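You operate a simulated robot arm through the tools that you are given. There is no shell and no other tool. Be economical: measure what you need, move in short steps, check, and stop when the job is done.

Carry out the task below with a simulated robot arm. There is one attempt and no reset: what you move stays moved.

Task
Measure the black spacer and put the new spacer of that size in the small green tray.
Fine: the black spacer ends in the small grey tray; leave the caliper open.

The check looks at the end state, three seconds after you hand in, the way a careful person would. Anything else that was tipped, shoved, dropped, spilled or broken makes it a failure.

Robot
A 6-joint arm with a two-finger parallel gripper, fixed in place. Base frame: the origin is at the foot of the arm, x ahead of it, y to its left, z up; the work surface is at about z = 0. Readings come in m, degrees, newtons and seconds.
With the tool pointing down near the work surface it reaches from about 0.14 to 0.58 m from the base axis. Its first joint turns from -66.0 to 66.0 degrees. Payload 2.1 kg.
The TCP is the grasp point between the finger pads, 0.03 m short of the fingertips. In the tool frame z runs along the fingers and y along their closing line. Largest opening 0.094 m; finger width 0.028, thickness 0.01; the body of the gripper, 0.05 by 0.096 m, starts 0.055 m behind the TCP.
Orientation is that of the tool frame in the base frame, as a unit quaternion [w, x, y, z]. With the fingers straight down and closing along the base's y, the tool's x points along the base's -x, its y along +y and its z along -z.

Tools
- The arm moves only by the tool send_rows. Its argument "increments" is one flat list of numbers, 7 for each row, row after row: the shift along the tool's x, y, z in units of 200 mm (1.0 is 200 mm), then the turn, a rotation vector about the tool's x, y, z in units of 90 degrees (1.0 is 90 degrees), then the gripper command, from -1 (shut) to 1 (fully open), values between in proportion. In form: [dx, dy, dz, rx, ry, rz, grip, dx, dy, dz, rx, ry, rz, grip, ...]. A call has 1 to 20 rows; each row is the pose to reach, as a shift and turn from the pose commanded when the call began, along the tool's axes at that moment. A call with a number of a shift or a turn outside -1 to 1 is refused whole. A row lasts 0.2 s, in which the tool goes at most 0.05 m and 8.6 degrees; a call with a longer step from one row to the next is refused whole, and so is a gripper value outside its range. Where a pose cannot be reached the arm comes as near as it can. A force on the tool above 60 N (or 10 N above the force at the start of the call, whichever is more), or a blocked arm, ends the call early, and 0.2 s more pass. Each finger travels about 0.072 m/s and halts on what it meets, pressing with about 31 N; the grip force reading is that of the motor and also rises with nothing between the fingers. The clock runs only during rows and for 0.2 s after the last one: add rows that repeat a pose to give the fingers time. The reply holds the time, the measured pose of the TCP, the force on the tool along the base axes, the opening and the grip force, in the units named above and with some noise, with the torque about the TCP (base axes, N m) and any sound that the robot's microphone picked up, and new pictures: "show" is both (left out), scene, wrist or none.
- Cameras (640 x 400 px; columns grow to the right, rows downward): "scene" is fixed at [0.0502, -0.3776, 0.5004]; the picture's right is [0.78, -0.63, 0.00], its down [-0.35, -0.44, -0.83] and it looks along [0.52, 0.64, -0.56] (base axes); focal length 291 px, centre (320, 200). "wrist" rides on the gripper at [0.076, 0.014, -0.102] in the tool frame; the picture's right is [-0.18, 0.98, 0.00], its down [-0.75, -0.14, -0.64] and it looks along [-0.63, -0.12, 0.77] (tool axes); focal length 243 px, centre (320, 200). There is no depth. A picture from a camera that has moved, and an enlarged one, comes with that camera's place and axes in the base frame and with its lens. The place of the scene camera against the robot may be out by one fixed shift of up to 0.025 m in any direction.
- close_up(camera, box): a new picture of the part [left, top, right, bottom] of that camera's present view, enlarged. It takes no simulated time.
- finish_job(): hands the job in; it is judged then, once.

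Go step by step. Nothing tells you positions but the pictures and the camera data: compare them with the known pose of the tool, close in by small moves and look again before you grip or let go. The budget is 120 turns and 200 pictures, counting those below and the enlarged ones. Unless the task says otherwise, let go and move clear before handing in, and close with one line.

The tools are called after "Request:" as a command line: name --argument value ..., lists and objects as JSON in quotes. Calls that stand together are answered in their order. send_rows: Moves the arm, as the interface text tells. Its arguments: {"type":"object","properties":{"increments":{"type":"array","items":{"type":"number"}},"show":{"type":"string","enum":["both","scene","wrist","none"]}},"required":["increments"]} The other tools are called the same way: close_up (camera, box) takes an enlarged picture of a part of a camera's view; finish_job () hands the job in.

At the start:

```text
time_s: 0.0
eef_pos: [0.3392, 0.0471, 0.2721]
ee_rot: [0.0, 0.001, 1.0, 0.001]
ft_force: [0.6, 0.4, 0.5]
torque: [0.02, 0.01, -0.03]
opening: 0.0941
grip_force: 0.0
```

scene: 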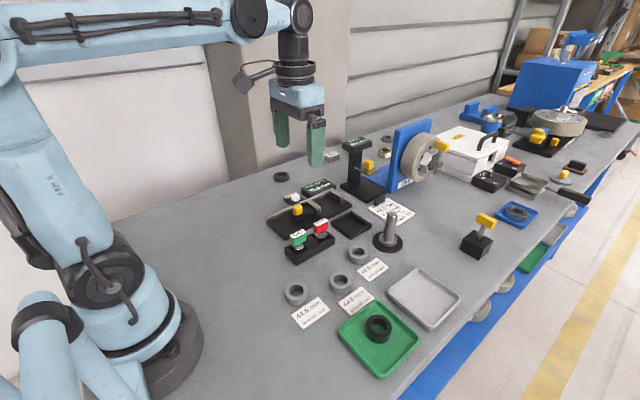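
wrist: 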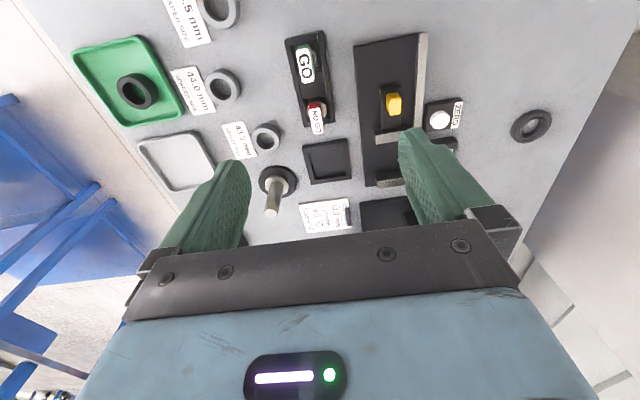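

I see a bench with a green tray holding a black spacer, a grey tray, three grey spacers with labels, a caliper-like device with a yellow slider, a zero button and a display. I'll enlarge the views first.

Request:
close_up --camera "scene" --box '[250, 130, 410, 270]'

Request:
close_up --camera "scene" --box '[270, 230, 470, 390]'

Request:
close_up --camera "wrist" --box '[220, 0, 560, 240]'

Request:
close_up --camera "wrist" --box '[60, 0, 300, 200]'

```text
2.86 times, centred on (330, 200) of scene
camera zoom: at [0.0502, -0.3776, 0.5004], right [0.78, -0.63, 0.0], down [-0.35, -0.44, -0.83], along [0.52, 0.64, -0.56], focal length 830 px, centre (291, 200)
```

zoom: 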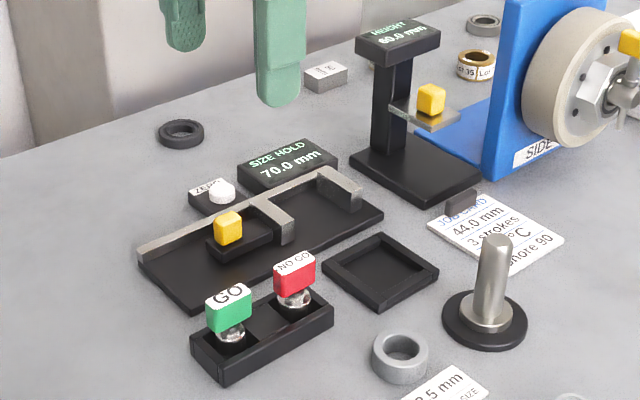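

```text
2.50 times, centred on (370, 310) of scene
camera zoom: at [0.0502, -0.3776, 0.5004], right [0.78, -0.63, 0.0], down [-0.35, -0.44, -0.83], along [0.52, 0.64, -0.56], focal length 726 px, centre (195, -75)
```

zoom: 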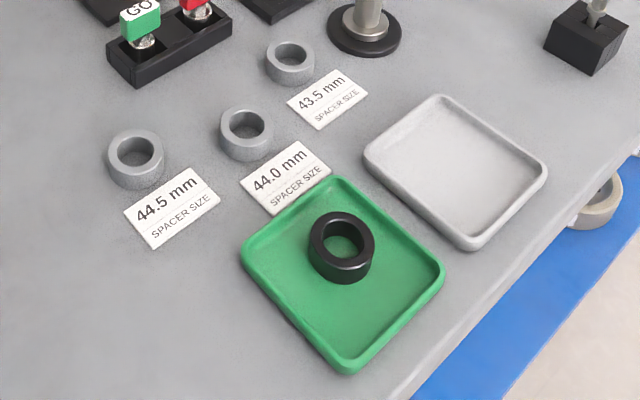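

```text
1.67 times, centred on (390, 120) of wrist
camera zoom: at [0.263, 0.0622, 0.373], right [0.18, 0.98, 0.0], down [0.75, -0.14, 0.64], along [0.63, -0.12, -0.77], focal length 404 px, centre (203, 333)
```

zoom: 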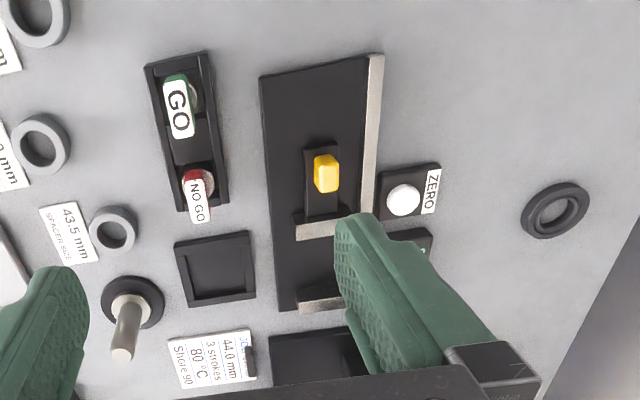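

```text
2.00 times, centred on (180, 100) of wrist
camera zoom: at [0.263, 0.0622, 0.373], right [0.18, 0.98, 0.0], down [0.75, -0.14, 0.64], along [0.63, -0.12, -0.77], focal length 485 px, centre (600, 400)
```

zoom: 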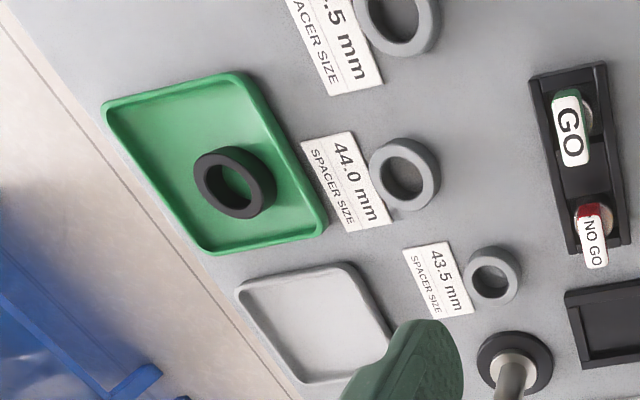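

The caliper lies roughly along x, with its yellow knob near (0.38, 0.135) and a gap around x 0.45 to 0.53. I'll move above it for a better look.

Request:
send_rows --increments '[-0.12, 0.12, 0.09, 0, 0, 0, 1, -0.24, 0.24, 0.18, 0, 0, 0, 1, -0.36, 0.36, 0.27, 0, 0, 0, 1, -0.485, 0.48, 0.35, 0, 0, 0, 1, -0.485, 0.48, 0.35, 0, 0, 0, 1]' --show "both"

```text
time_s: 1.2
eef_pos: [0.4368, 0.1447, 0.1992]
ee_rot: [-0.001, 0.0, 1.0, 0.0]
ft_force: [0.7, 0.8, -0.4]
torque: [-0.01, -0.01, 0.02]
opening: 0.0938
grip_force: 0.0
camera wrist: at [0.3606, 0.1589, 0.3014], right [0.18, 0.98, 0.0], down [0.75, -0.14, 0.64], along [0.63, -0.12, -0.77], focal length 243 px, centre (320, 200)
```

scene: 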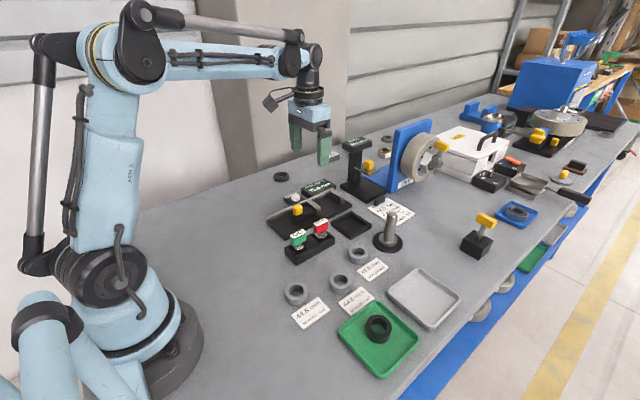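
wrist: 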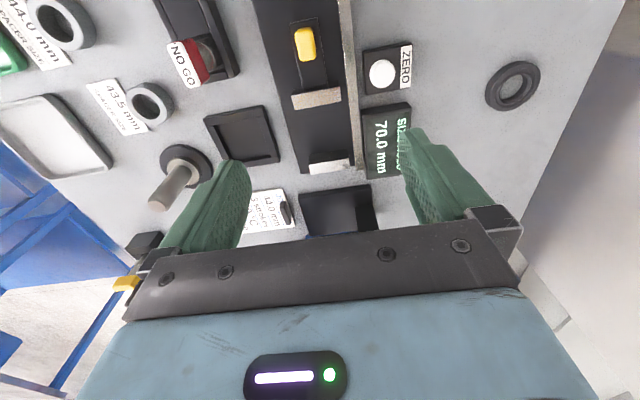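

Request:
close_up --camera "wrist" --box '[230, 0, 430, 190]'

Request:
close_up --camera "scene" --box '[255, 165, 365, 245]'

```text
2.11 times, centred on (330, 95) of wrist
camera zoom: at [0.3606, 0.1589, 0.3014], right [0.18, 0.98, 0.0], down [0.75, -0.14, 0.64], along [0.63, -0.12, -0.77], focal length 511 px, centre (299, 421)
```

zoom: 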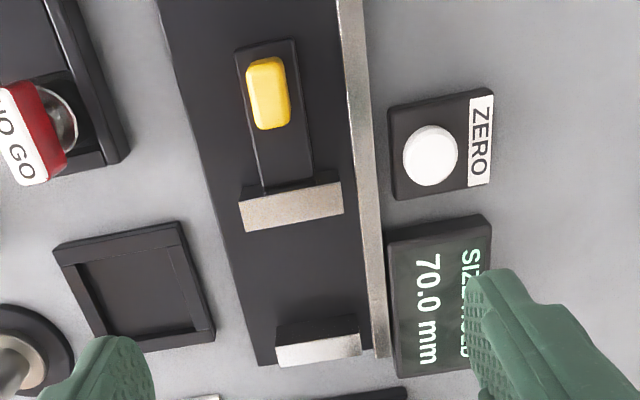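

```text
5.00 times, centred on (310, 205) of scene
camera zoom: at [0.0502, -0.3776, 0.5004], right [0.78, -0.63, 0.0], down [-0.35, -0.44, -0.83], along [0.52, 0.64, -0.56], focal length 1453 px, centre (370, 175)
```

zoom: 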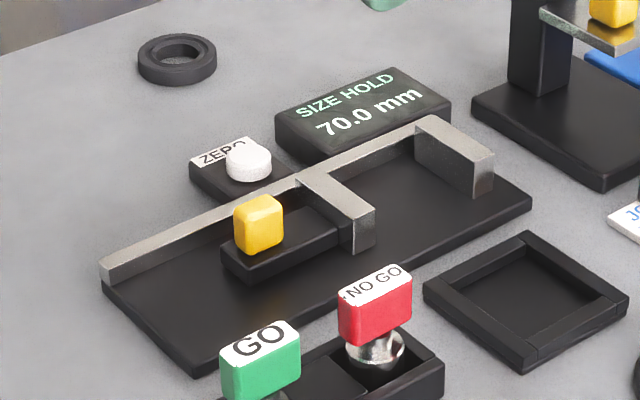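

The jaws span y 0.113–0.168, gap x 0.445–0.519, and the knob is at about (0.391, 0.139). I'll check the caliper's zero first, so I'm moving above the knob with a narrowed gripper.

Request:
send_rows --increments '[0.115, -0.015, 0, 0, 0, 0, 0.2, 0.23, -0.03, 0.1, 0, 0, 0, -0.32, 0.23, -0.03, 0.25, 0, 0, 0, -0.32, 0.23, -0.03, 0.4, 0, 0, 0, -0.32, 0.23, -0.03, 0.4, 0, 0, 0, -0.32]' --show "both"

Request:
close_up --camera "scene" --box '[235, 120, 395, 240]'

```text
time_s: 2.4
eef_pos: [0.3895, 0.1371, 0.1196]
ee_rot: [0.001, 0.0, 1.0, 0.0]
ft_force: [-0.1, 0.6, 0.7]
torque: [-0.01, 0.01, -0.01]
opening: 0.0319
grip_force: 0.0
camera wrist: at [0.3126, 0.153, 0.2222], right [0.18, 0.98, 0.0], down [0.75, -0.14, 0.64], along [0.63, -0.12, -0.77], focal length 243 px, centre (320, 200)
```

scene: 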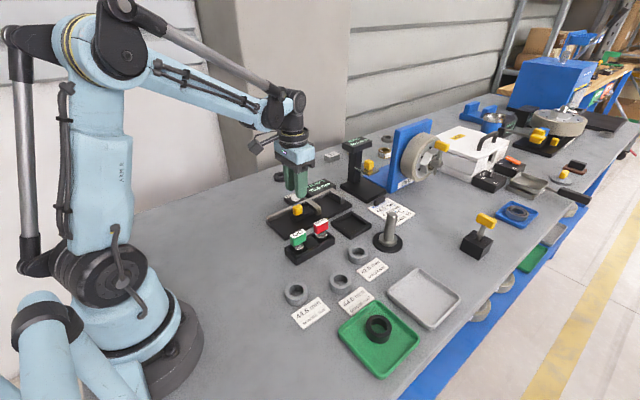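
wrist: 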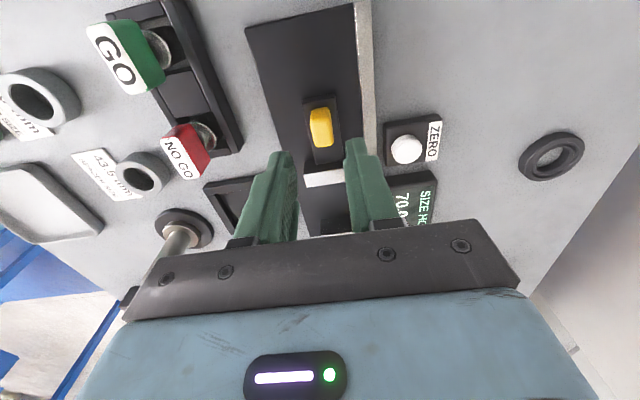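

```text
3.33 times, centred on (315, 180) of scene
camera zoom: at [0.0502, -0.3776, 0.5004], right [0.78, -0.63, 0.0], down [-0.35, -0.44, -0.83], along [0.52, 0.64, -0.56], focal length 969 px, centre (337, 267)
```

zoom: 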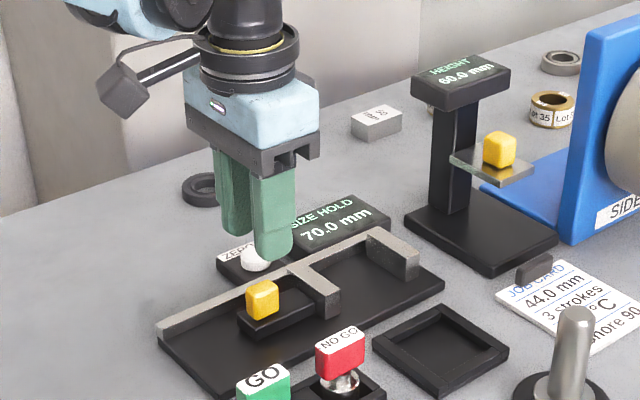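

Request:
send_rows --increments '[-0.01, 0.007, 0.1, 0, 0, 0, -0.32, -0.01, 0.007, 0.2, 0, 0, 0, -0.32, -0.01, 0.007, 0.29, 0, 0, 0, -0.32, -0.01, 0.007, 0.29, 0, 0, 0, -0.32]' --show "wrist"

Request:
close_up --camera "scene" --box '[255, 150, 375, 240]'

```text
time_s: 3.4
eef_pos: [0.3917, 0.1382, 0.0607]
ee_rot: [0.0, 0.0, 1.0, 0.0]
ft_force: [0.8, 0.2, 0.3]
torque: [-0.02, -0.02, 0.0]
opening: 0.0319
grip_force: 0.0
camera wrist: at [0.3151, 0.1537, 0.1642], right [0.18, 0.98, 0.0], down [0.75, -0.14, 0.64], along [0.63, -0.12, -0.77], focal length 243 px, centre (320, 200)
```

wrist: 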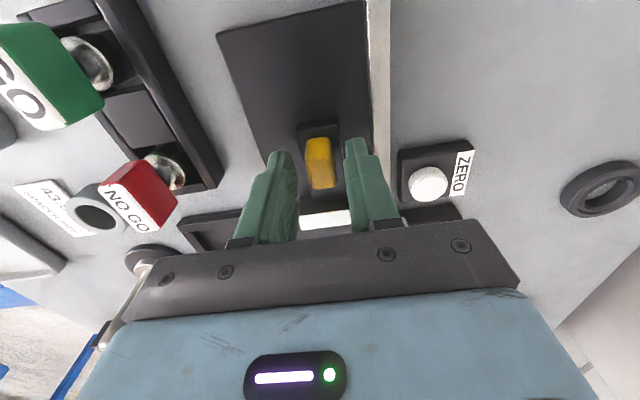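

```text
4.44 times, centred on (315, 195) of scene
camera zoom: at [0.0502, -0.3776, 0.5004], right [0.78, -0.63, 0.0], down [-0.35, -0.44, -0.83], along [0.52, 0.64, -0.56], focal length 1292 px, centre (342, 222)
```

zoom: 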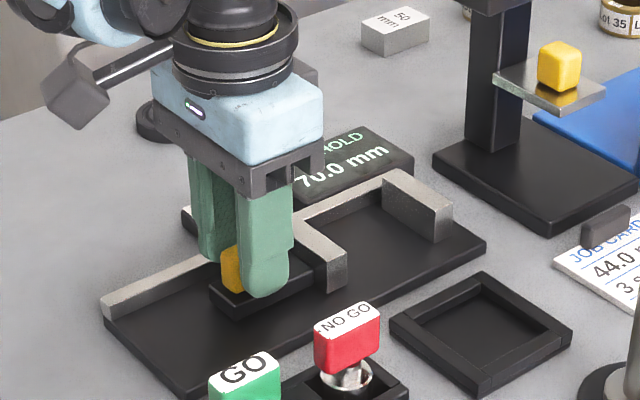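

The fingers straddle the knob. I'll grip and slide the jaw toward the fixed jaw.

Request:
send_rows --increments '[0, 0, 0, 0, 0, 0, -1, 0, 0, 0, 0, 0, 0, -1, 0, 0, 0, 0, 0, 0, -1, -0.04, 0, 0, 0, 0, 0, -1, -0.08, 0, 0, 0, 0, 0, -1, -0.12, 0, 0, 0, 0, 0, -1, -0.16, 0, 0, 0, 0, 0, -1, -0.2, 0, 0, 0, 0, 0, -1, -0.24, 0, 0, 0, 0, 0, -1, -0.28, 0, 0, 0, 0, 0, -1, -0.31, 0, 0, 0, 0, 0, -1, -0.33, 0, 0, 0, 0, 0, -1]' --show "wrist"

Request:
close_up --camera "scene" --box '[255, 150, 375, 240]'

```text
time_s: 6.0
eef_pos: [0.4551, 0.1387, 0.0639]
ee_rot: [-0.01, 0.0, 1.0, -0.001]
ft_force: [-48.3, -2.7, 10.7]
torque: [0.58, 1.25, -0.02]
opening: 0.0
grip_force: 33.0
camera wrist: at [0.3807, 0.153, 0.1674], right [0.18, 0.98, -0.01], down [0.77, -0.14, 0.63], along [0.62, -0.12, -0.78], focal length 243 px, centre (320, 200)
```

wrist: 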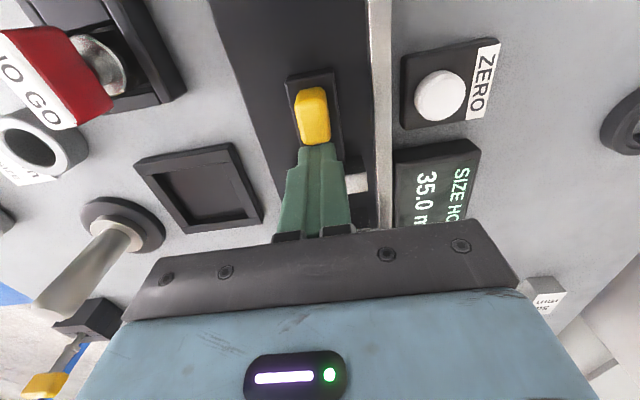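

```text
4.44 times, centred on (315, 195) of scene
camera zoom: at [0.0502, -0.3776, 0.5003], right [0.78, -0.63, 0.0], down [-0.35, -0.44, -0.83], along [0.52, 0.64, -0.56], focal length 1292 px, centre (342, 222)
```

zoom: 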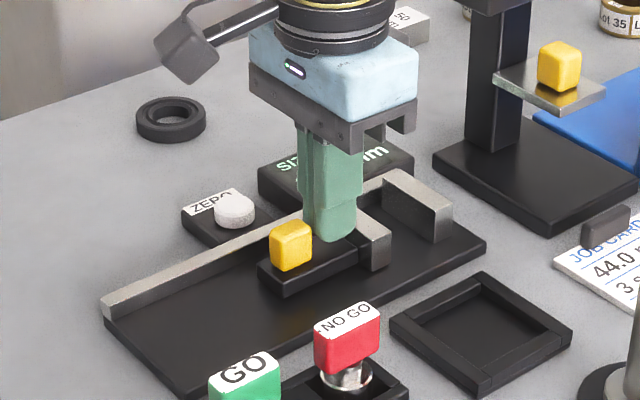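

The grip slid off the knob when the carriage stopped at a reading of 35.0, which looks like its travel limit. I'll lift clear and look.

Request:
send_rows --increments '[0.02, 0, 0, 0, 0, 0, -1, 0.02, 0, -0.1, 0, 0, 0, -1, 0.02, 0, -0.3, 0, 0, 0, -1, 0.02, 0, -0.5, 0, 0, 0, -1, 0.02, 0, -0.5, 0, 0, 0, -1]' --show "wrist"

Request:
close_up --camera "scene" --box '[255, 150, 375, 240]'

Request:
close_up --camera "scene" --box '[310, 130, 420, 230]'

```text
time_s: 7.2
eef_pos: [0.454, 0.143, 0.1647]
ee_rot: [0.001, -0.001, 1.0, 0.0]
ft_force: [-0.1, -0.1, -0.2]
torque: [0.05, 0.03, 0.01]
opening: 0.0
grip_force: 33.5
camera wrist: at [0.377, 0.1563, 0.2666], right [0.18, 0.98, 0.0], down [0.75, -0.14, 0.64], along [0.63, -0.12, -0.77], focal length 243 px, centre (320, 200)
```

wrist: 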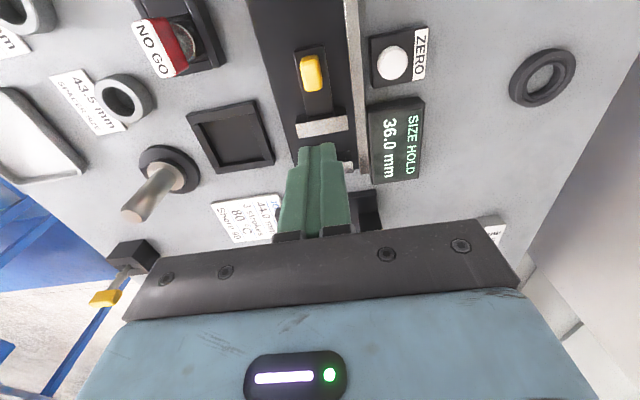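

```text
4.44 times, centred on (315, 195) of scene
camera zoom: at [0.0502, -0.3776, 0.5004], right [0.78, -0.63, 0.0], down [-0.35, -0.44, -0.83], along [0.52, 0.64, -0.56], focal length 1292 px, centre (342, 222)
```

zoom: 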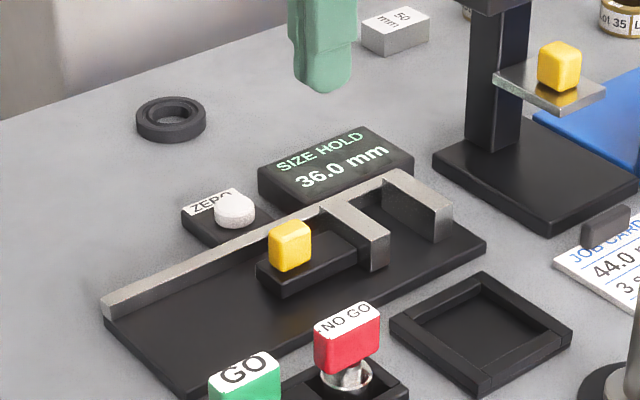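

```text
4.00 times, centred on (365, 180) of scene
camera zoom: at [0.0502, -0.3776, 0.5004], right [0.78, -0.63, 0.0], down [-0.35, -0.44, -0.83], along [0.52, 0.64, -0.56], focal length 1162 px, centre (140, 280)
```

zoom: 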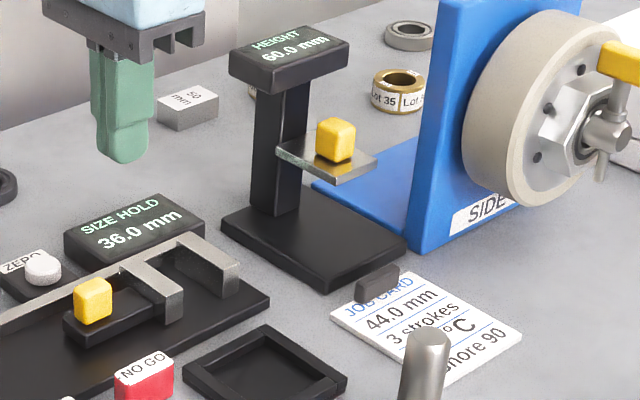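

The caliper reads between 35 and 70 and moves freely. I'll reopen it by gripping the knob again at x ≈ 0.426 and sliding back to 70.

Request:
send_rows --increments '[0.07, -0.01, 0, 0, 0, 0, -0.32, 0.14, -0.02, 0, 0, 0, 0, -0.32, 0.14, -0.02, 0.15, 0, 0, 0, -0.32, 0.14, -0.02, 0.25, 0, 0, 0, -0.32, 0.14, -0.02, 0.25, 0, 0, 0, -0.32]' --show "wrist"

```text
time_s: 8.4
eef_pos: [0.4262, 0.1355, 0.1129]
ee_rot: [0.0, 0.0, 1.0, 0.001]
ft_force: [0.1, 0.7, 0.2]
torque: [-0.02, -0.03, 0.0]
opening: 0.0322
grip_force: 0.0
camera wrist: at [0.3491, 0.15, 0.2148], right [0.18, 0.98, 0.0], down [0.75, -0.14, 0.64], along [0.63, -0.12, -0.77], focal length 243 px, centre (320, 200)
```

wrist: 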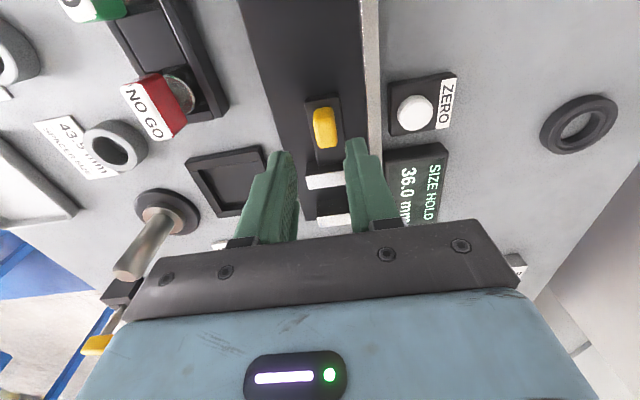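

Request:
send_rows --increments '[0, 0.015, 0.13, 0, 0, 0, -0.32, 0, 0.015, 0.265, 0, 0, 0, -0.32, 0, 0.015, 0.265, 0, 0, 0, -0.32, 0, 0.015, 0.265, 0, 0, 0, -1, 0, 0.015, 0.265, 0, 0, 0, -1, 0, 0.015, 0.265, 0, 0, 0, -1, 0.03, 0.015, 0.265, 0, 0, 0, -1, 0.06, 0.015, 0.265, 0, 0, 0, -1, 0.09, 0.015, 0.265, 0, 0, 0, -1, 0.12, 0.015, 0.265, 0, 0, 0, -1, 0.15, 0.015, 0.265, 0, 0, 0, -1, 0.165, 0.015, 0.265, 0, 0, 0, -1]' --show "wrist"

Request:
close_up --camera "scene" --box '[255, 150, 375, 240]'

```text
time_s: 11.0
eef_pos: [0.3943, 0.1393, 0.0613]
ee_rot: [0.0, 0.0, 1.0, 0.003]
ft_force: [0.7, 25.3, 20.4]
torque: [0.31, -0.78, 0.01]
opening: 0.0152
grip_force: 44.9
camera wrist: at [0.3171, 0.1535, 0.1631], right [0.18, 0.98, 0.01], down [0.75, -0.14, 0.64], along [0.63, -0.11, -0.77], focal length 243 px, centre (320, 200)
```

wrist: 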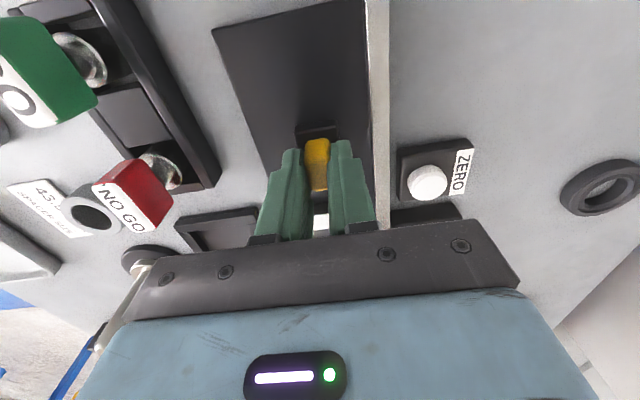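

```text
4.44 times, centred on (315, 195) of scene
camera zoom: at [0.0501, -0.3776, 0.5003], right [0.78, -0.63, 0.0], down [-0.35, -0.44, -0.83], along [0.52, 0.64, -0.56], focal length 1292 px, centre (342, 222)
```

zoom: 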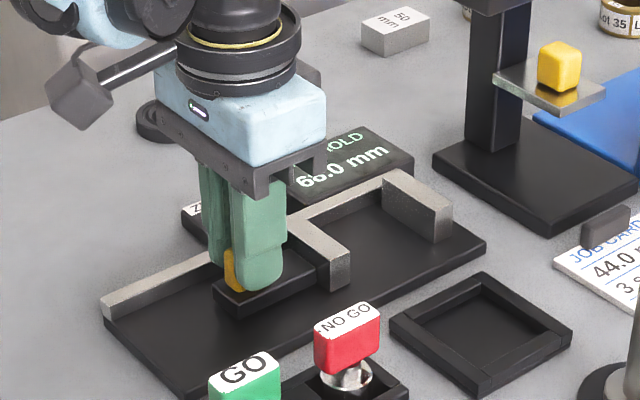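

Reads 68. One small nudge to full open, then release and lift.

Request:
send_rows --increments '[0.01, -0.008, -0.01, 0, 0, 0, -1, 0.012, -0.008, -0.01, 0, 0, 0, -1, 0.012, -0.008, -0.01, 0, 0, 0, -0.5, 0.012, -0.008, -0.01, 0, 0, 0, -0.32, 0.012, -0.008, -0.01, 0, 0, 0, -0.32, 0.012, -0.008, -0.2, 0, 0, 0, -0.32, 0.012, -0.008, -0.4, 0, 0, 0, -0.32, 0.012, -0.008, -0.6, 0, 0, 0, -0.32, 0.012, -0.008, -0.6, 0, 0, 0, -0.32]' --show "wrist"

Request:
close_up --camera "scene" --box '[255, 150, 375, 240]'

```text
time_s: 13.0
eef_pos: [0.3914, 0.1377, 0.1789]
ee_rot: [0.0, 0.0, 1.0, 0.0]
ft_force: [0.4, -0.3, 0.3]
torque: [0.02, 0.0, 0.0]
opening: 0.032
grip_force: 0.1
camera wrist: at [0.3152, 0.1519, 0.2814], right [0.18, 0.98, 0.0], down [0.75, -0.14, 0.64], along [0.63, -0.12, -0.77], focal length 243 px, centre (320, 200)
```

wrist: 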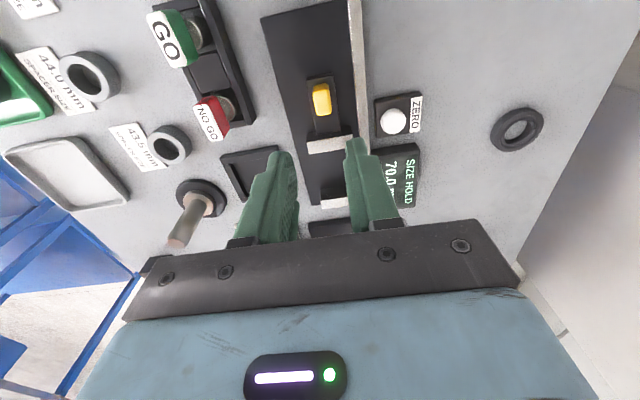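

```text
4.44 times, centred on (315, 195) of scene
camera zoom: at [0.0502, -0.3776, 0.5004], right [0.78, -0.63, 0.0], down [-0.35, -0.44, -0.83], along [0.52, 0.64, -0.56], focal length 1292 px, centre (342, 222)
```

zoom: 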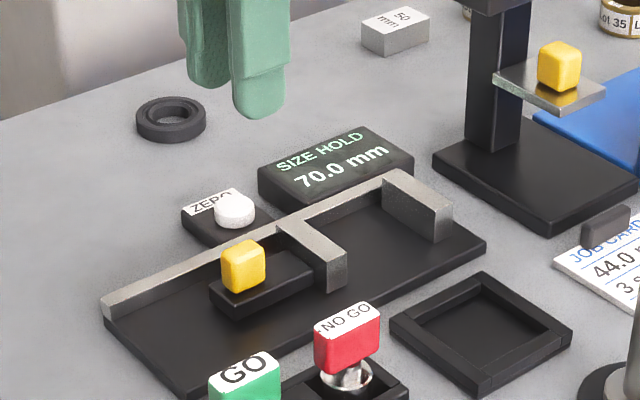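

The caliper is back at 70.0. Now moving above the black spacer (estimated at 0.316, −0.203).

Request:
send_rows --increments '[0.03, -0.1, -0.1, 0, 0, 0, 0, 0.06, -0.3, -0.2, 0, 0, 0, 0.2, 0.1, -0.5, -0.2, 0, 0, 0, 0.4, 0.15, -0.7, -0.2, 0, 0, 0, 0.4, 0.2, -0.85, -0.2, 0, 0, 0, 0.4]' --show "none"

Request:
send_rows --increments '[0.05, -0.2, 0, 0, 0, 0, 0.4, 0.1, -0.4, 0.05, 0, 0, 0, 0.4, 0.155, -0.6, 0.15, 0, 0, 0, 0.4, 0.155, -0.83, 0.2, 0, 0, 0, 0.4, 0.155, -0.83, 0.2, 0, 0, 0, 0.4]' --show "both"

```text
time_s: 14.2
eef_pos: [0.3527, -0.0338, 0.2205]
ee_rot: [0.0, 0.0, 1.0, 0.0]
ft_force: [-0.1, -0.4, -0.8]
torque: [-0.01, -0.02, 0.02]
opening: 0.0659
grip_force: 0.0
```

```text
time_s: 15.4
eef_pos: [0.3218, -0.2005, 0.1796]
ee_rot: [0.0, 0.001, 1.0, 0.0]
ft_force: [-0.4, -0.4, 0.1]
torque: [0.01, -0.03, -0.02]
opening: 0.0659
grip_force: 0.1
camera wrist: at [0.244, -0.1864, 0.2817], right [0.18, 0.98, 0.0], down [0.75, -0.14, 0.64], along [0.63, -0.12, -0.77], focal length 243 px, centre (320, 200)
```

scene: 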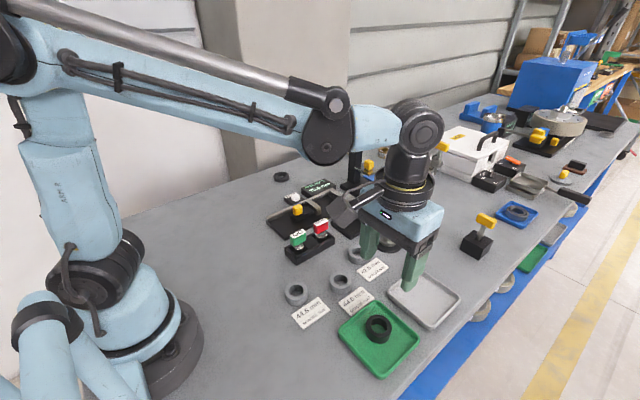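
wrist: 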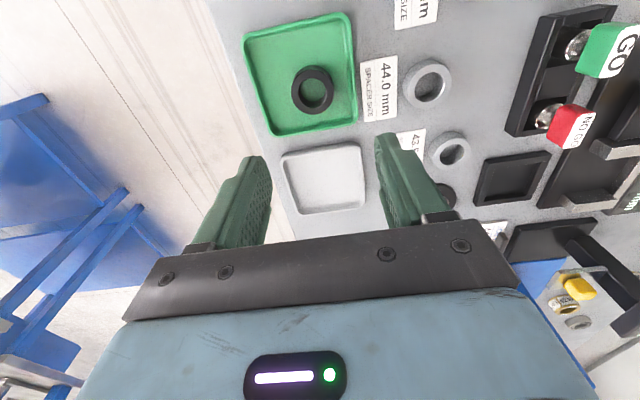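

Request:
close_up --camera "wrist" --box '[230, 0, 390, 100]'

Request:
close_up --camera "wrist" --box '[270, 40, 510, 220]'

```text
4.00 times, centred on (310, 50) of wrist
camera zoom: at [0.244, -0.1864, 0.2817], right [0.18, 0.98, 0.0], down [0.75, -0.14, 0.64], along [0.63, -0.12, -0.77], focal length 970 px, centre (360, 800)
```

zoom: 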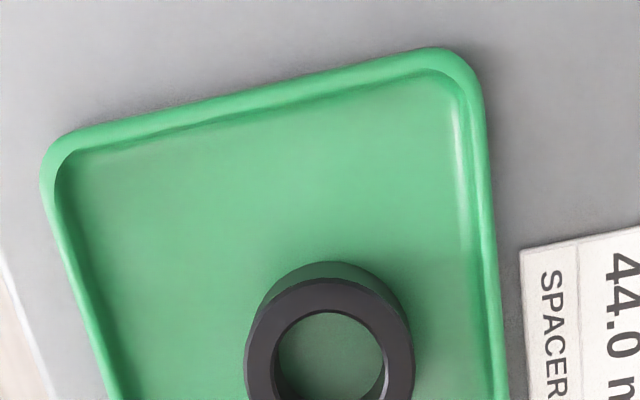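

```text
2.22 times, centred on (390, 130) of wrist
camera zoom: at [0.244, -0.1864, 0.2817], right [0.18, 0.98, 0.0], down [0.75, -0.14, 0.64], along [0.63, -0.12, -0.77], focal length 539 px, centre (164, 356)
```

zoom: 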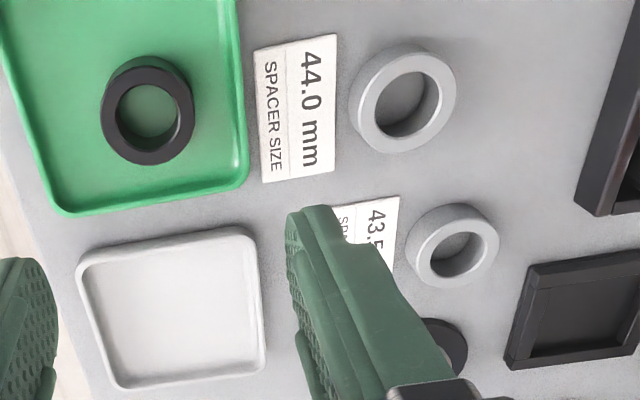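

Black spacer centre is at about (0.3145, −0.207). Descending partway to verify alignment.

Request:
send_rows --increments '[0.018, -0.016, 0.1, 0, 0, 0, 0.25, 0.036, -0.032, 0.3, 0, 0, 0, 0.2, 0.036, -0.032, 0.5, 0, 0, 0, 0.2, 0.036, -0.032, 0.5, 0, 0, 0, 0.2]' --show "wrist"

Request:
close_up --camera "scene" --box '[310, 250, 470, 390]'

```text
time_s: 16.4
eef_pos: [0.3152, -0.2061, 0.0767]
ee_rot: [0.0, 0.0, 1.0, 0.001]
ft_force: [-0.3, 0.0, -0.1]
torque: [0.01, 0.02, -0.03]
opening: 0.0565
grip_force: 0.0
camera wrist: at [0.238, -0.1927, 0.1797], right [0.18, 0.98, 0.0], down [0.75, -0.14, 0.64], along [0.63, -0.12, -0.77], focal length 243 px, centre (320, 200)
```

wrist: 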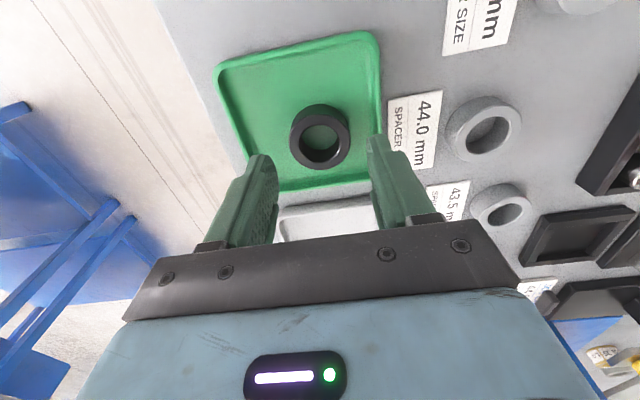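

```text
2.86 times, centred on (390, 320) of scene
camera zoom: at [0.0502, -0.3776, 0.5004], right [0.78, -0.63, 0.0], down [-0.35, -0.44, -0.83], along [0.52, 0.64, -0.56], focal length 830 px, centre (120, -143)
```

zoom: 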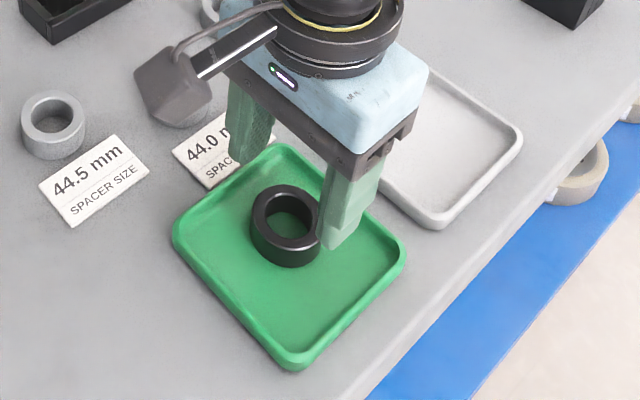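

Well aligned. Descend and grip the black spacer.

Request:
send_rows --increments '[0, -0.007, 0.1, 0, 0, 0, 0.2, 0, -0.007, 0.18, 0, 0, 0, 0.2, 0, -0.007, 0.18, 0, 0, 0, 0.2, 0, -0.007, 0.18, 0, 0, 0, -0.3, 0, -0.007, 0.18, 0, 0, 0, -0.3, 0, -0.007, 0.18, 0, 0, 0, -0.3]' --show "wrist"

Request:
close_up --camera "scene" --box '[310, 250, 470, 390]'

```text
time_s: 17.8
eef_pos: [0.314, -0.2074, 0.0417]
ee_rot: [0.0, -0.001, 1.0, 0.0]
ft_force: [1.0, 0.0, -0.4]
torque: [0.02, -0.01, 0.02]
opening: 0.043
grip_force: 31.1
camera wrist: at [0.2371, -0.1933, 0.1429], right [0.18, 0.98, 0.0], down [0.75, -0.14, 0.64], along [0.63, -0.12, -0.77], focal length 243 px, centre (320, 200)
```

wrist: 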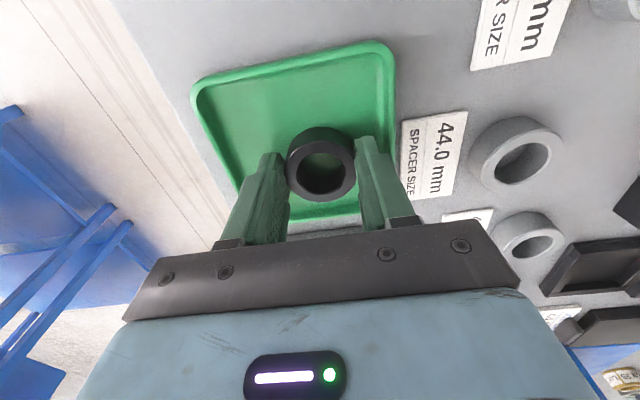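

```text
2.86 times, centred on (390, 320) of scene
camera zoom: at [0.0502, -0.3776, 0.5003], right [0.78, -0.63, 0.0], down [-0.35, -0.44, -0.83], along [0.52, 0.64, -0.56], focal length 830 px, centre (120, -143)
```

zoom: 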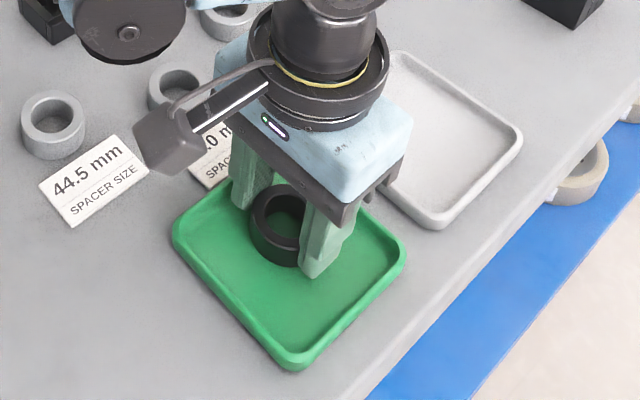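

Gripped (43 mm reading on the gripper). Lift and carry to above the caliper gap.

Request:
send_rows --increments '[0, 0, -0.1, 0, 0, 0, -0.3, 0, 0, -0.3, 0, 0, 0, -0.3, 0, 0, -0.5, 0, 0, 0, -0.3, 0, 0, -0.7, 0, 0, 0, -0.3, -0.05, 0.15, -0.8, 0, 0, 0, -0.3, -0.15, 0.35, -0.8, 0, 0, 0, -0.3, -0.25, 0.55, -0.8, 0, 0, 0, -0.3, -0.35, 0.75, -0.8, 0, 0, 0, -0.3, -0.45, 0.95, -0.8, 0, 0, 0, -0.3]' --show "scene"

```text
time_s: 19.8
eef_pos: [0.402, -0.0161, 0.2021]
ee_rot: [0.0, 0.001, 1.0, 0.0]
ft_force: [0.8, -0.5, -2.9]
torque: [-0.03, 0.0, 0.02]
opening: 0.043
grip_force: 31.5
```

scene: 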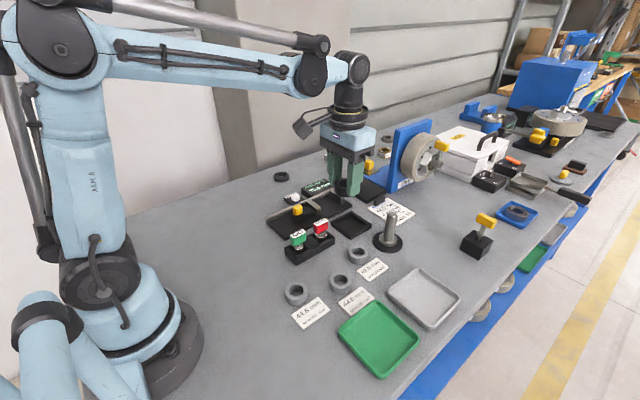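

Request:
send_rows --increments '[-0.1, 0.18, 0, 0, 0, 0, -0.3, -0.2, 0.36, 0, 0, 0, 0, -0.3, -0.3, 0.54, 0.05, 0, 0, 0, -0.3, -0.405, 0.72, 0.15, 0, 0, 0, -0.3, -0.405, 0.72, 0.3, 0, 0, 0, -0.3, -0.405, 0.72, 0.3, 0, 0, 0, -0.3]' --show "wrist"

Request:
close_up --camera "scene" --box '[250, 130, 390, 240]'

Request:
close_up --camera "wrist" --box '[200, 0, 440, 200]'

```text
time_s: 21.2
eef_pos: [0.485, 0.1274, 0.1437]
ee_rot: [0.0, 0.0, 1.0, 0.0]
ft_force: [0.6, -0.2, -1.5]
torque: [0.02, -0.01, 0.0]
opening: 0.0427
grip_force: 31.0
camera wrist: at [0.4075, 0.1418, 0.2453], right [0.18, 0.98, 0.0], down [0.75, -0.14, 0.64], along [0.63, -0.12, -0.77], focal length 243 px, centre (320, 200)
```

wrist: 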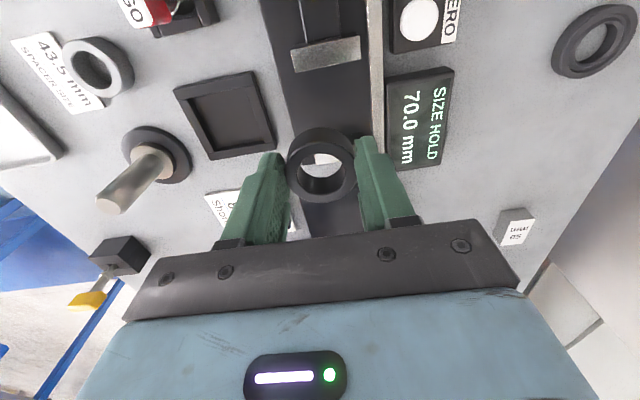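

```text
3.64 times, centred on (320, 185) of scene
camera zoom: at [0.0502, -0.3776, 0.5004], right [0.78, -0.63, 0.0], down [-0.35, -0.44, -0.83], along [0.52, 0.64, -0.56], focal length 1057 px, centre (320, 254)
```

zoom: 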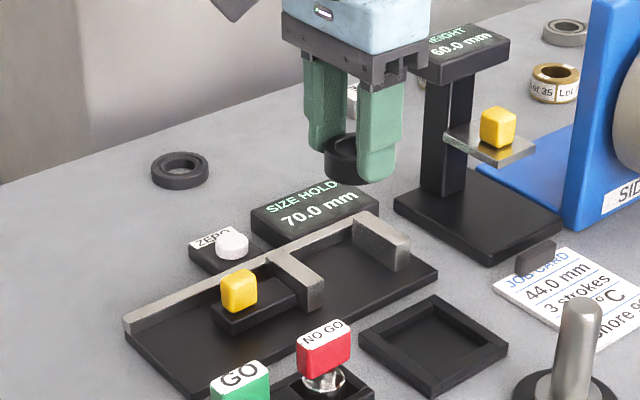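

```text
2.00 times, centred on (320, 100) of wrist
camera zoom: at [0.4075, 0.1418, 0.2453], right [0.18, 0.98, 0.0], down [0.75, -0.14, 0.64], along [0.63, -0.12, -0.77], focal length 485 px, centre (320, 400)
```

zoom: 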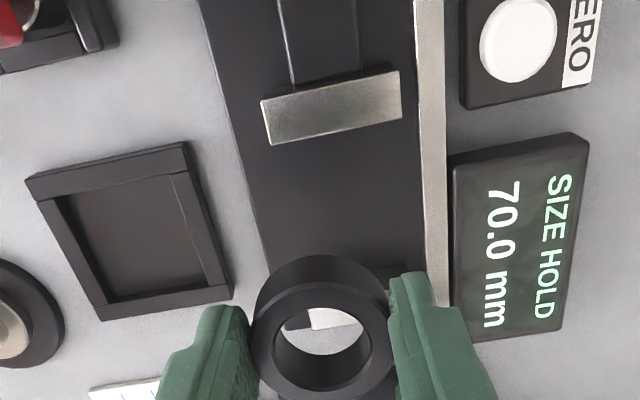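

Spacer is centred over the gap with clearances about 13 mm in x and 10 mm to the rail. Descending.

Request:
send_rows --increments '[0, 0, 0.15, 0, 0, 0, -0.3, 0, 0, 0.3, 0, 0, 0, -0.3, 0, 0, 0.4, 0, 0, 0, -0.3, 0, 0, 0.4, 0, 0, 0, -0.3]' --show "wrist"

Request:
close_up --camera "scene" --box '[265, 140, 365, 230]'

```text
time_s: 22.2
eef_pos: [0.4862, 0.127, 0.0638]
ee_rot: [0.0, 0.001, 1.0, 0.001]
ft_force: [-0.1, 0.6, -2.2]
torque: [-0.01, 0.0, 0.02]
opening: 0.0427
grip_force: 30.9
camera wrist: at [0.4094, 0.1416, 0.1651], right [0.18, 0.98, 0.0], down [0.75, -0.14, 0.64], along [0.63, -0.12, -0.77], focal length 243 px, centre (320, 200)
```

wrist: 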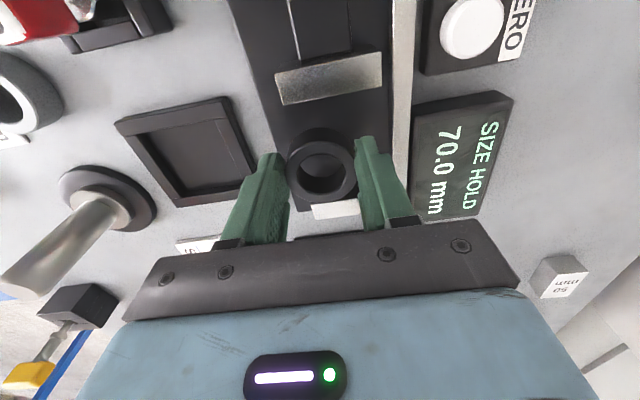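

```text
4.44 times, centred on (315, 185) of scene
camera zoom: at [0.0502, -0.3776, 0.5004], right [0.78, -0.63, 0.0], down [-0.35, -0.44, -0.83], along [0.52, 0.64, -0.56], focal length 1292 px, centre (342, 267)
```

zoom: 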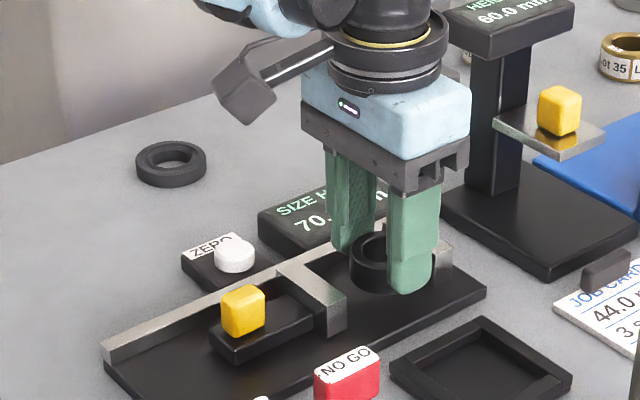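

Request:
send_rows --increments '[0.007, 0, 0.03, 0, 0, 0, -0.3, 0.007, 0, 0.06, 0, 0, 0, -0.3, 0.007, 0, 0.075, 0, 0, 0, -0.3, 0.007, 0, 0.075, 0, 0, 0, -0.3]' --show "none"

```text
time_s: 23.2
eef_pos: [0.4841, 0.1268, 0.0487]
ee_rot: [0.0, 0.0, 1.0, 0.0]
ft_force: [0.5, 0.2, -1.6]
torque: [-0.02, 0.02, -0.01]
opening: 0.0427
grip_force: 30.7
```

Request:
send_rows --increments '[0, 0, 0.007, 0, 0, 0, -0.3, 0, 0, 0.014, 0, 0, 0, -0.3, 0, 0, 0.014, 0, 0, 0, -0.3]' --show "wrist"

Request:
close_up --camera "scene" --box '[285, 160, 355, 215]'

```text
time_s: 24.0
eef_pos: [0.4842, 0.1275, 0.0467]
ee_rot: [0.0, 0.0, 1.0, 0.0]
ft_force: [-2.1, 1.4, 18.1]
torque: [-0.2, -0.09, -0.08]
opening: 0.0426
grip_force: 30.6
camera wrist: at [0.4064, 0.1414, 0.1488], right [0.18, 0.98, 0.0], down [0.75, -0.14, 0.64], along [0.63, -0.12, -0.77], focal length 243 px, centre (320, 200)
```

wrist: 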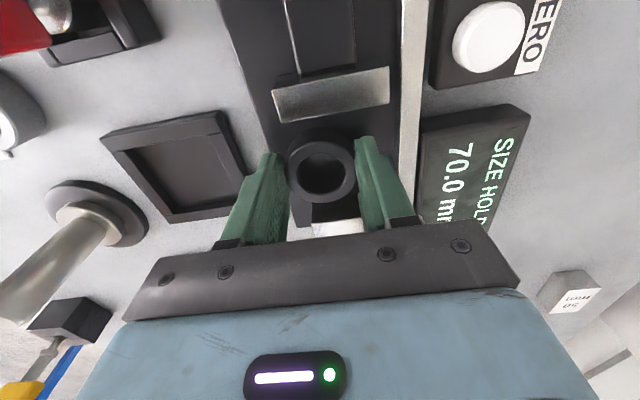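

```text
7.27 times, centred on (320, 188) of scene
camera zoom: at [0.0501, -0.3776, 0.5003], right [0.78, -0.63, 0.0], down [-0.35, -0.44, -0.83], along [0.52, 0.64, -0.56], focal length 2113 px, centre (320, 291)
```

zoom: 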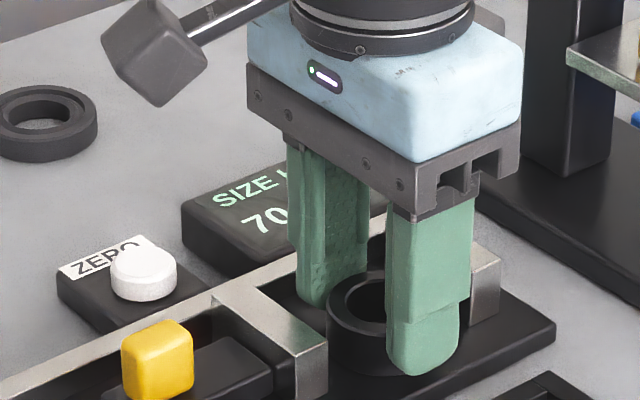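

Contact with the base plate confirmed. Releasing by a few millimetres and lifting.

Request:
send_rows --increments '[0, 0, -0.008, 0, 0, 0, 0.08, 0, 0, -0.008, 0, 0, 0, 0.08, 0, 0, -0.008, 0, 0, 0, 0.08, 0, 0, -0.1, 0, 0, 0, 0.08, 0, 0, -0.3, 0, 0, 0, 0.08, 0, 0, -0.5, 0, 0, 0, 0.08, 0, 0, -0.5, 0, 0, 0, 0.08]' --show "wrist"

Request:
close_up --camera "scene" --box '[265, 160, 365, 240]'

```text
time_s: 25.6
eef_pos: [0.4835, 0.1273, 0.1464]
ee_rot: [0.0, 0.0, 1.0, 0.0]
ft_force: [-0.1, -0.1, -0.4]
torque: [-0.01, 0.01, 0.01]
opening: 0.0508
grip_force: 0.1
camera wrist: at [0.4065, 0.1414, 0.2487], right [0.18, 0.98, 0.0], down [0.75, -0.14, 0.64], along [0.63, -0.12, -0.77], focal length 243 px, centre (320, 200)
```

wrist: 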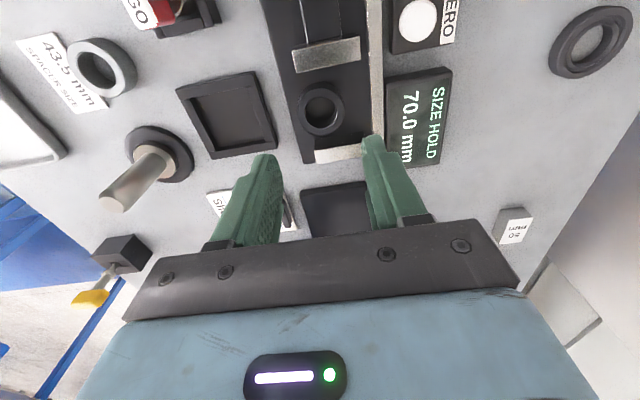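

```text
5.00 times, centred on (315, 200) of scene
camera zoom: at [0.0502, -0.3776, 0.5004], right [0.78, -0.63, 0.0], down [-0.35, -0.44, -0.83], along [0.52, 0.64, -0.56], focal length 1453 px, centre (345, 200)
```

zoom: 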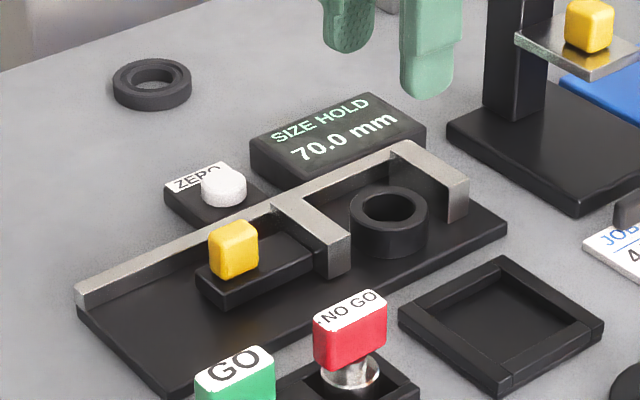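

Now slide the jaw: approach the knob at (0.392, 0.1385).

Request:
send_rows --increments '[0.15, 0.02, 0, 0, 0, 0, -0.1, 0.3, 0.04, 0, 0, 0, 0, -0.32, 0.457, 0.055, 0, 0, 0, 0, -0.32, 0.457, 0.055, 0.2, 0, 0, 0, -0.32, 0.457, 0.055, 0.41, 0, 0, 0, -0.32, 0.457, 0.055, 0.41, 0, 0, 0, -0.32]' --show "wrist"

```text
time_s: 27.0
eef_pos: [0.3927, 0.1401, 0.0625]
ee_rot: [0.0, 0.0, 1.0, 0.0]
ft_force: [-0.3, -0.6, -0.1]
torque: [0.02, -0.01, 0.02]
opening: 0.0322
grip_force: 0.3
camera wrist: at [0.3157, 0.1535, 0.165], right [0.18, 0.98, 0.0], down [0.75, -0.14, 0.64], along [0.63, -0.12, -0.77], focal length 243 px, centre (320, 200)
```

wrist: 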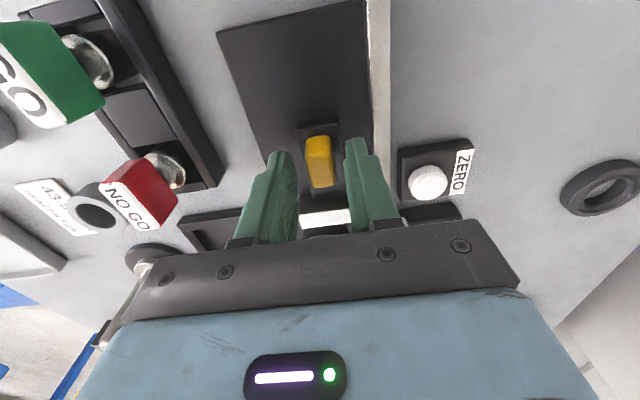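

Request:
send_rows --increments '[0, -0.008, 0, 0, 0, 0, -0.32, 0, -0.008, 0, 0, 0, 0, -1, 0, -0.008, 0, 0, 0, 0, -1, 0, -0.008, 0, 0, 0, 0, -1, -0.025, -0.008, 0, 0, 0, 0, -1, -0.05, -0.008, 0, 0, 0, 0, -1, -0.075, -0.008, 0, 0, 0, 0, -1, -0.095, -0.008, 0, 0, 0, 0, -1, -0.11, -0.008, 0, 0, 0, 0, -1, -0.12, -0.008, 0, 0, 0, 0, -1, -0.125, -0.008, 0, 0, 0, 0, -1, -0.13, -0.008, 0, 0, 0, 0, -1, -0.135, -0.008, 0, 0, 0, 0, -1]' --show "none"

Request:
close_up --camera "scene" --box '[265, 160, 365, 240]'

```text
time_s: 29.8
eef_pos: [0.4186, 0.1396, 0.0638]
ee_rot: [-0.001, -0.002, 1.0, 0.004]
ft_force: [-1.8, 31.7, -37.8]
torque: [0.34, 0.12, -0.24]
opening: 0.0155
grip_force: 45.5
```

```text
5.00 times, centred on (315, 200) of scene
camera zoom: at [0.0504, -0.3776, 0.5004], right [0.78, -0.63, 0.0], down [-0.35, -0.44, -0.83], along [0.52, 0.64, -0.56], focal length 1453 px, centre (345, 200)
```

zoom: 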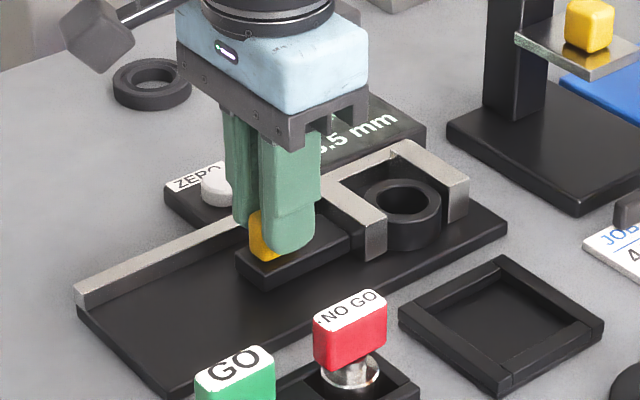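

Request:
send_rows --increments '[-0.007, 0, 0, 0, 0, 0, -1, -0.013, 0, 0, 0, 0, 0, -1, -0.013, 0, 0, 0, 0, 0, -1]' --show "wrist"

Request:
close_up --camera "scene" --box '[300, 165, 370, 225]'

```text
time_s: 30.6
eef_pos: [0.4211, 0.1406, 0.0636]
ee_rot: [-0.004, -0.002, 1.0, 0.005]
ft_force: [-23.3, 25.2, -19.5]
torque: [0.28, 0.17, -0.21]
opening: 0.0155
grip_force: 44.9
camera wrist: at [0.3431, 0.153, 0.167], right [0.18, 0.98, 0.01], down [0.76, -0.14, 0.64], along [0.63, -0.11, -0.77], focal length 243 px, centre (320, 200)
```

wrist: 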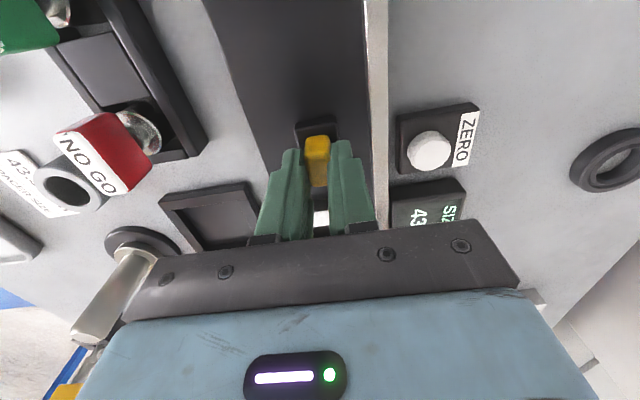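

```text
6.67 times, centred on (335, 195) of scene
camera zoom: at [0.0503, -0.3776, 0.5004], right [0.78, -0.63, 0.0], down [-0.35, -0.44, -0.83], along [0.52, 0.64, -0.56], focal length 1937 px, centre (220, 233)
```

zoom: 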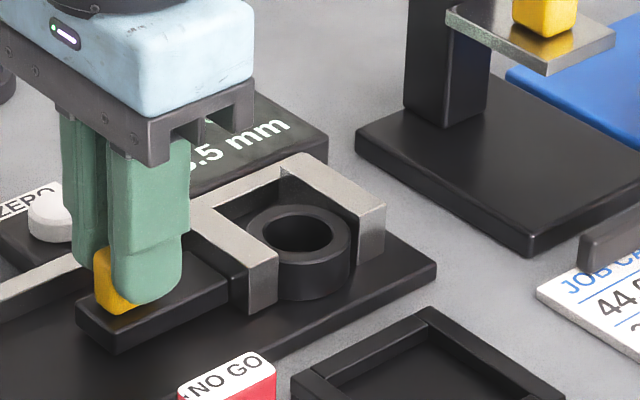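

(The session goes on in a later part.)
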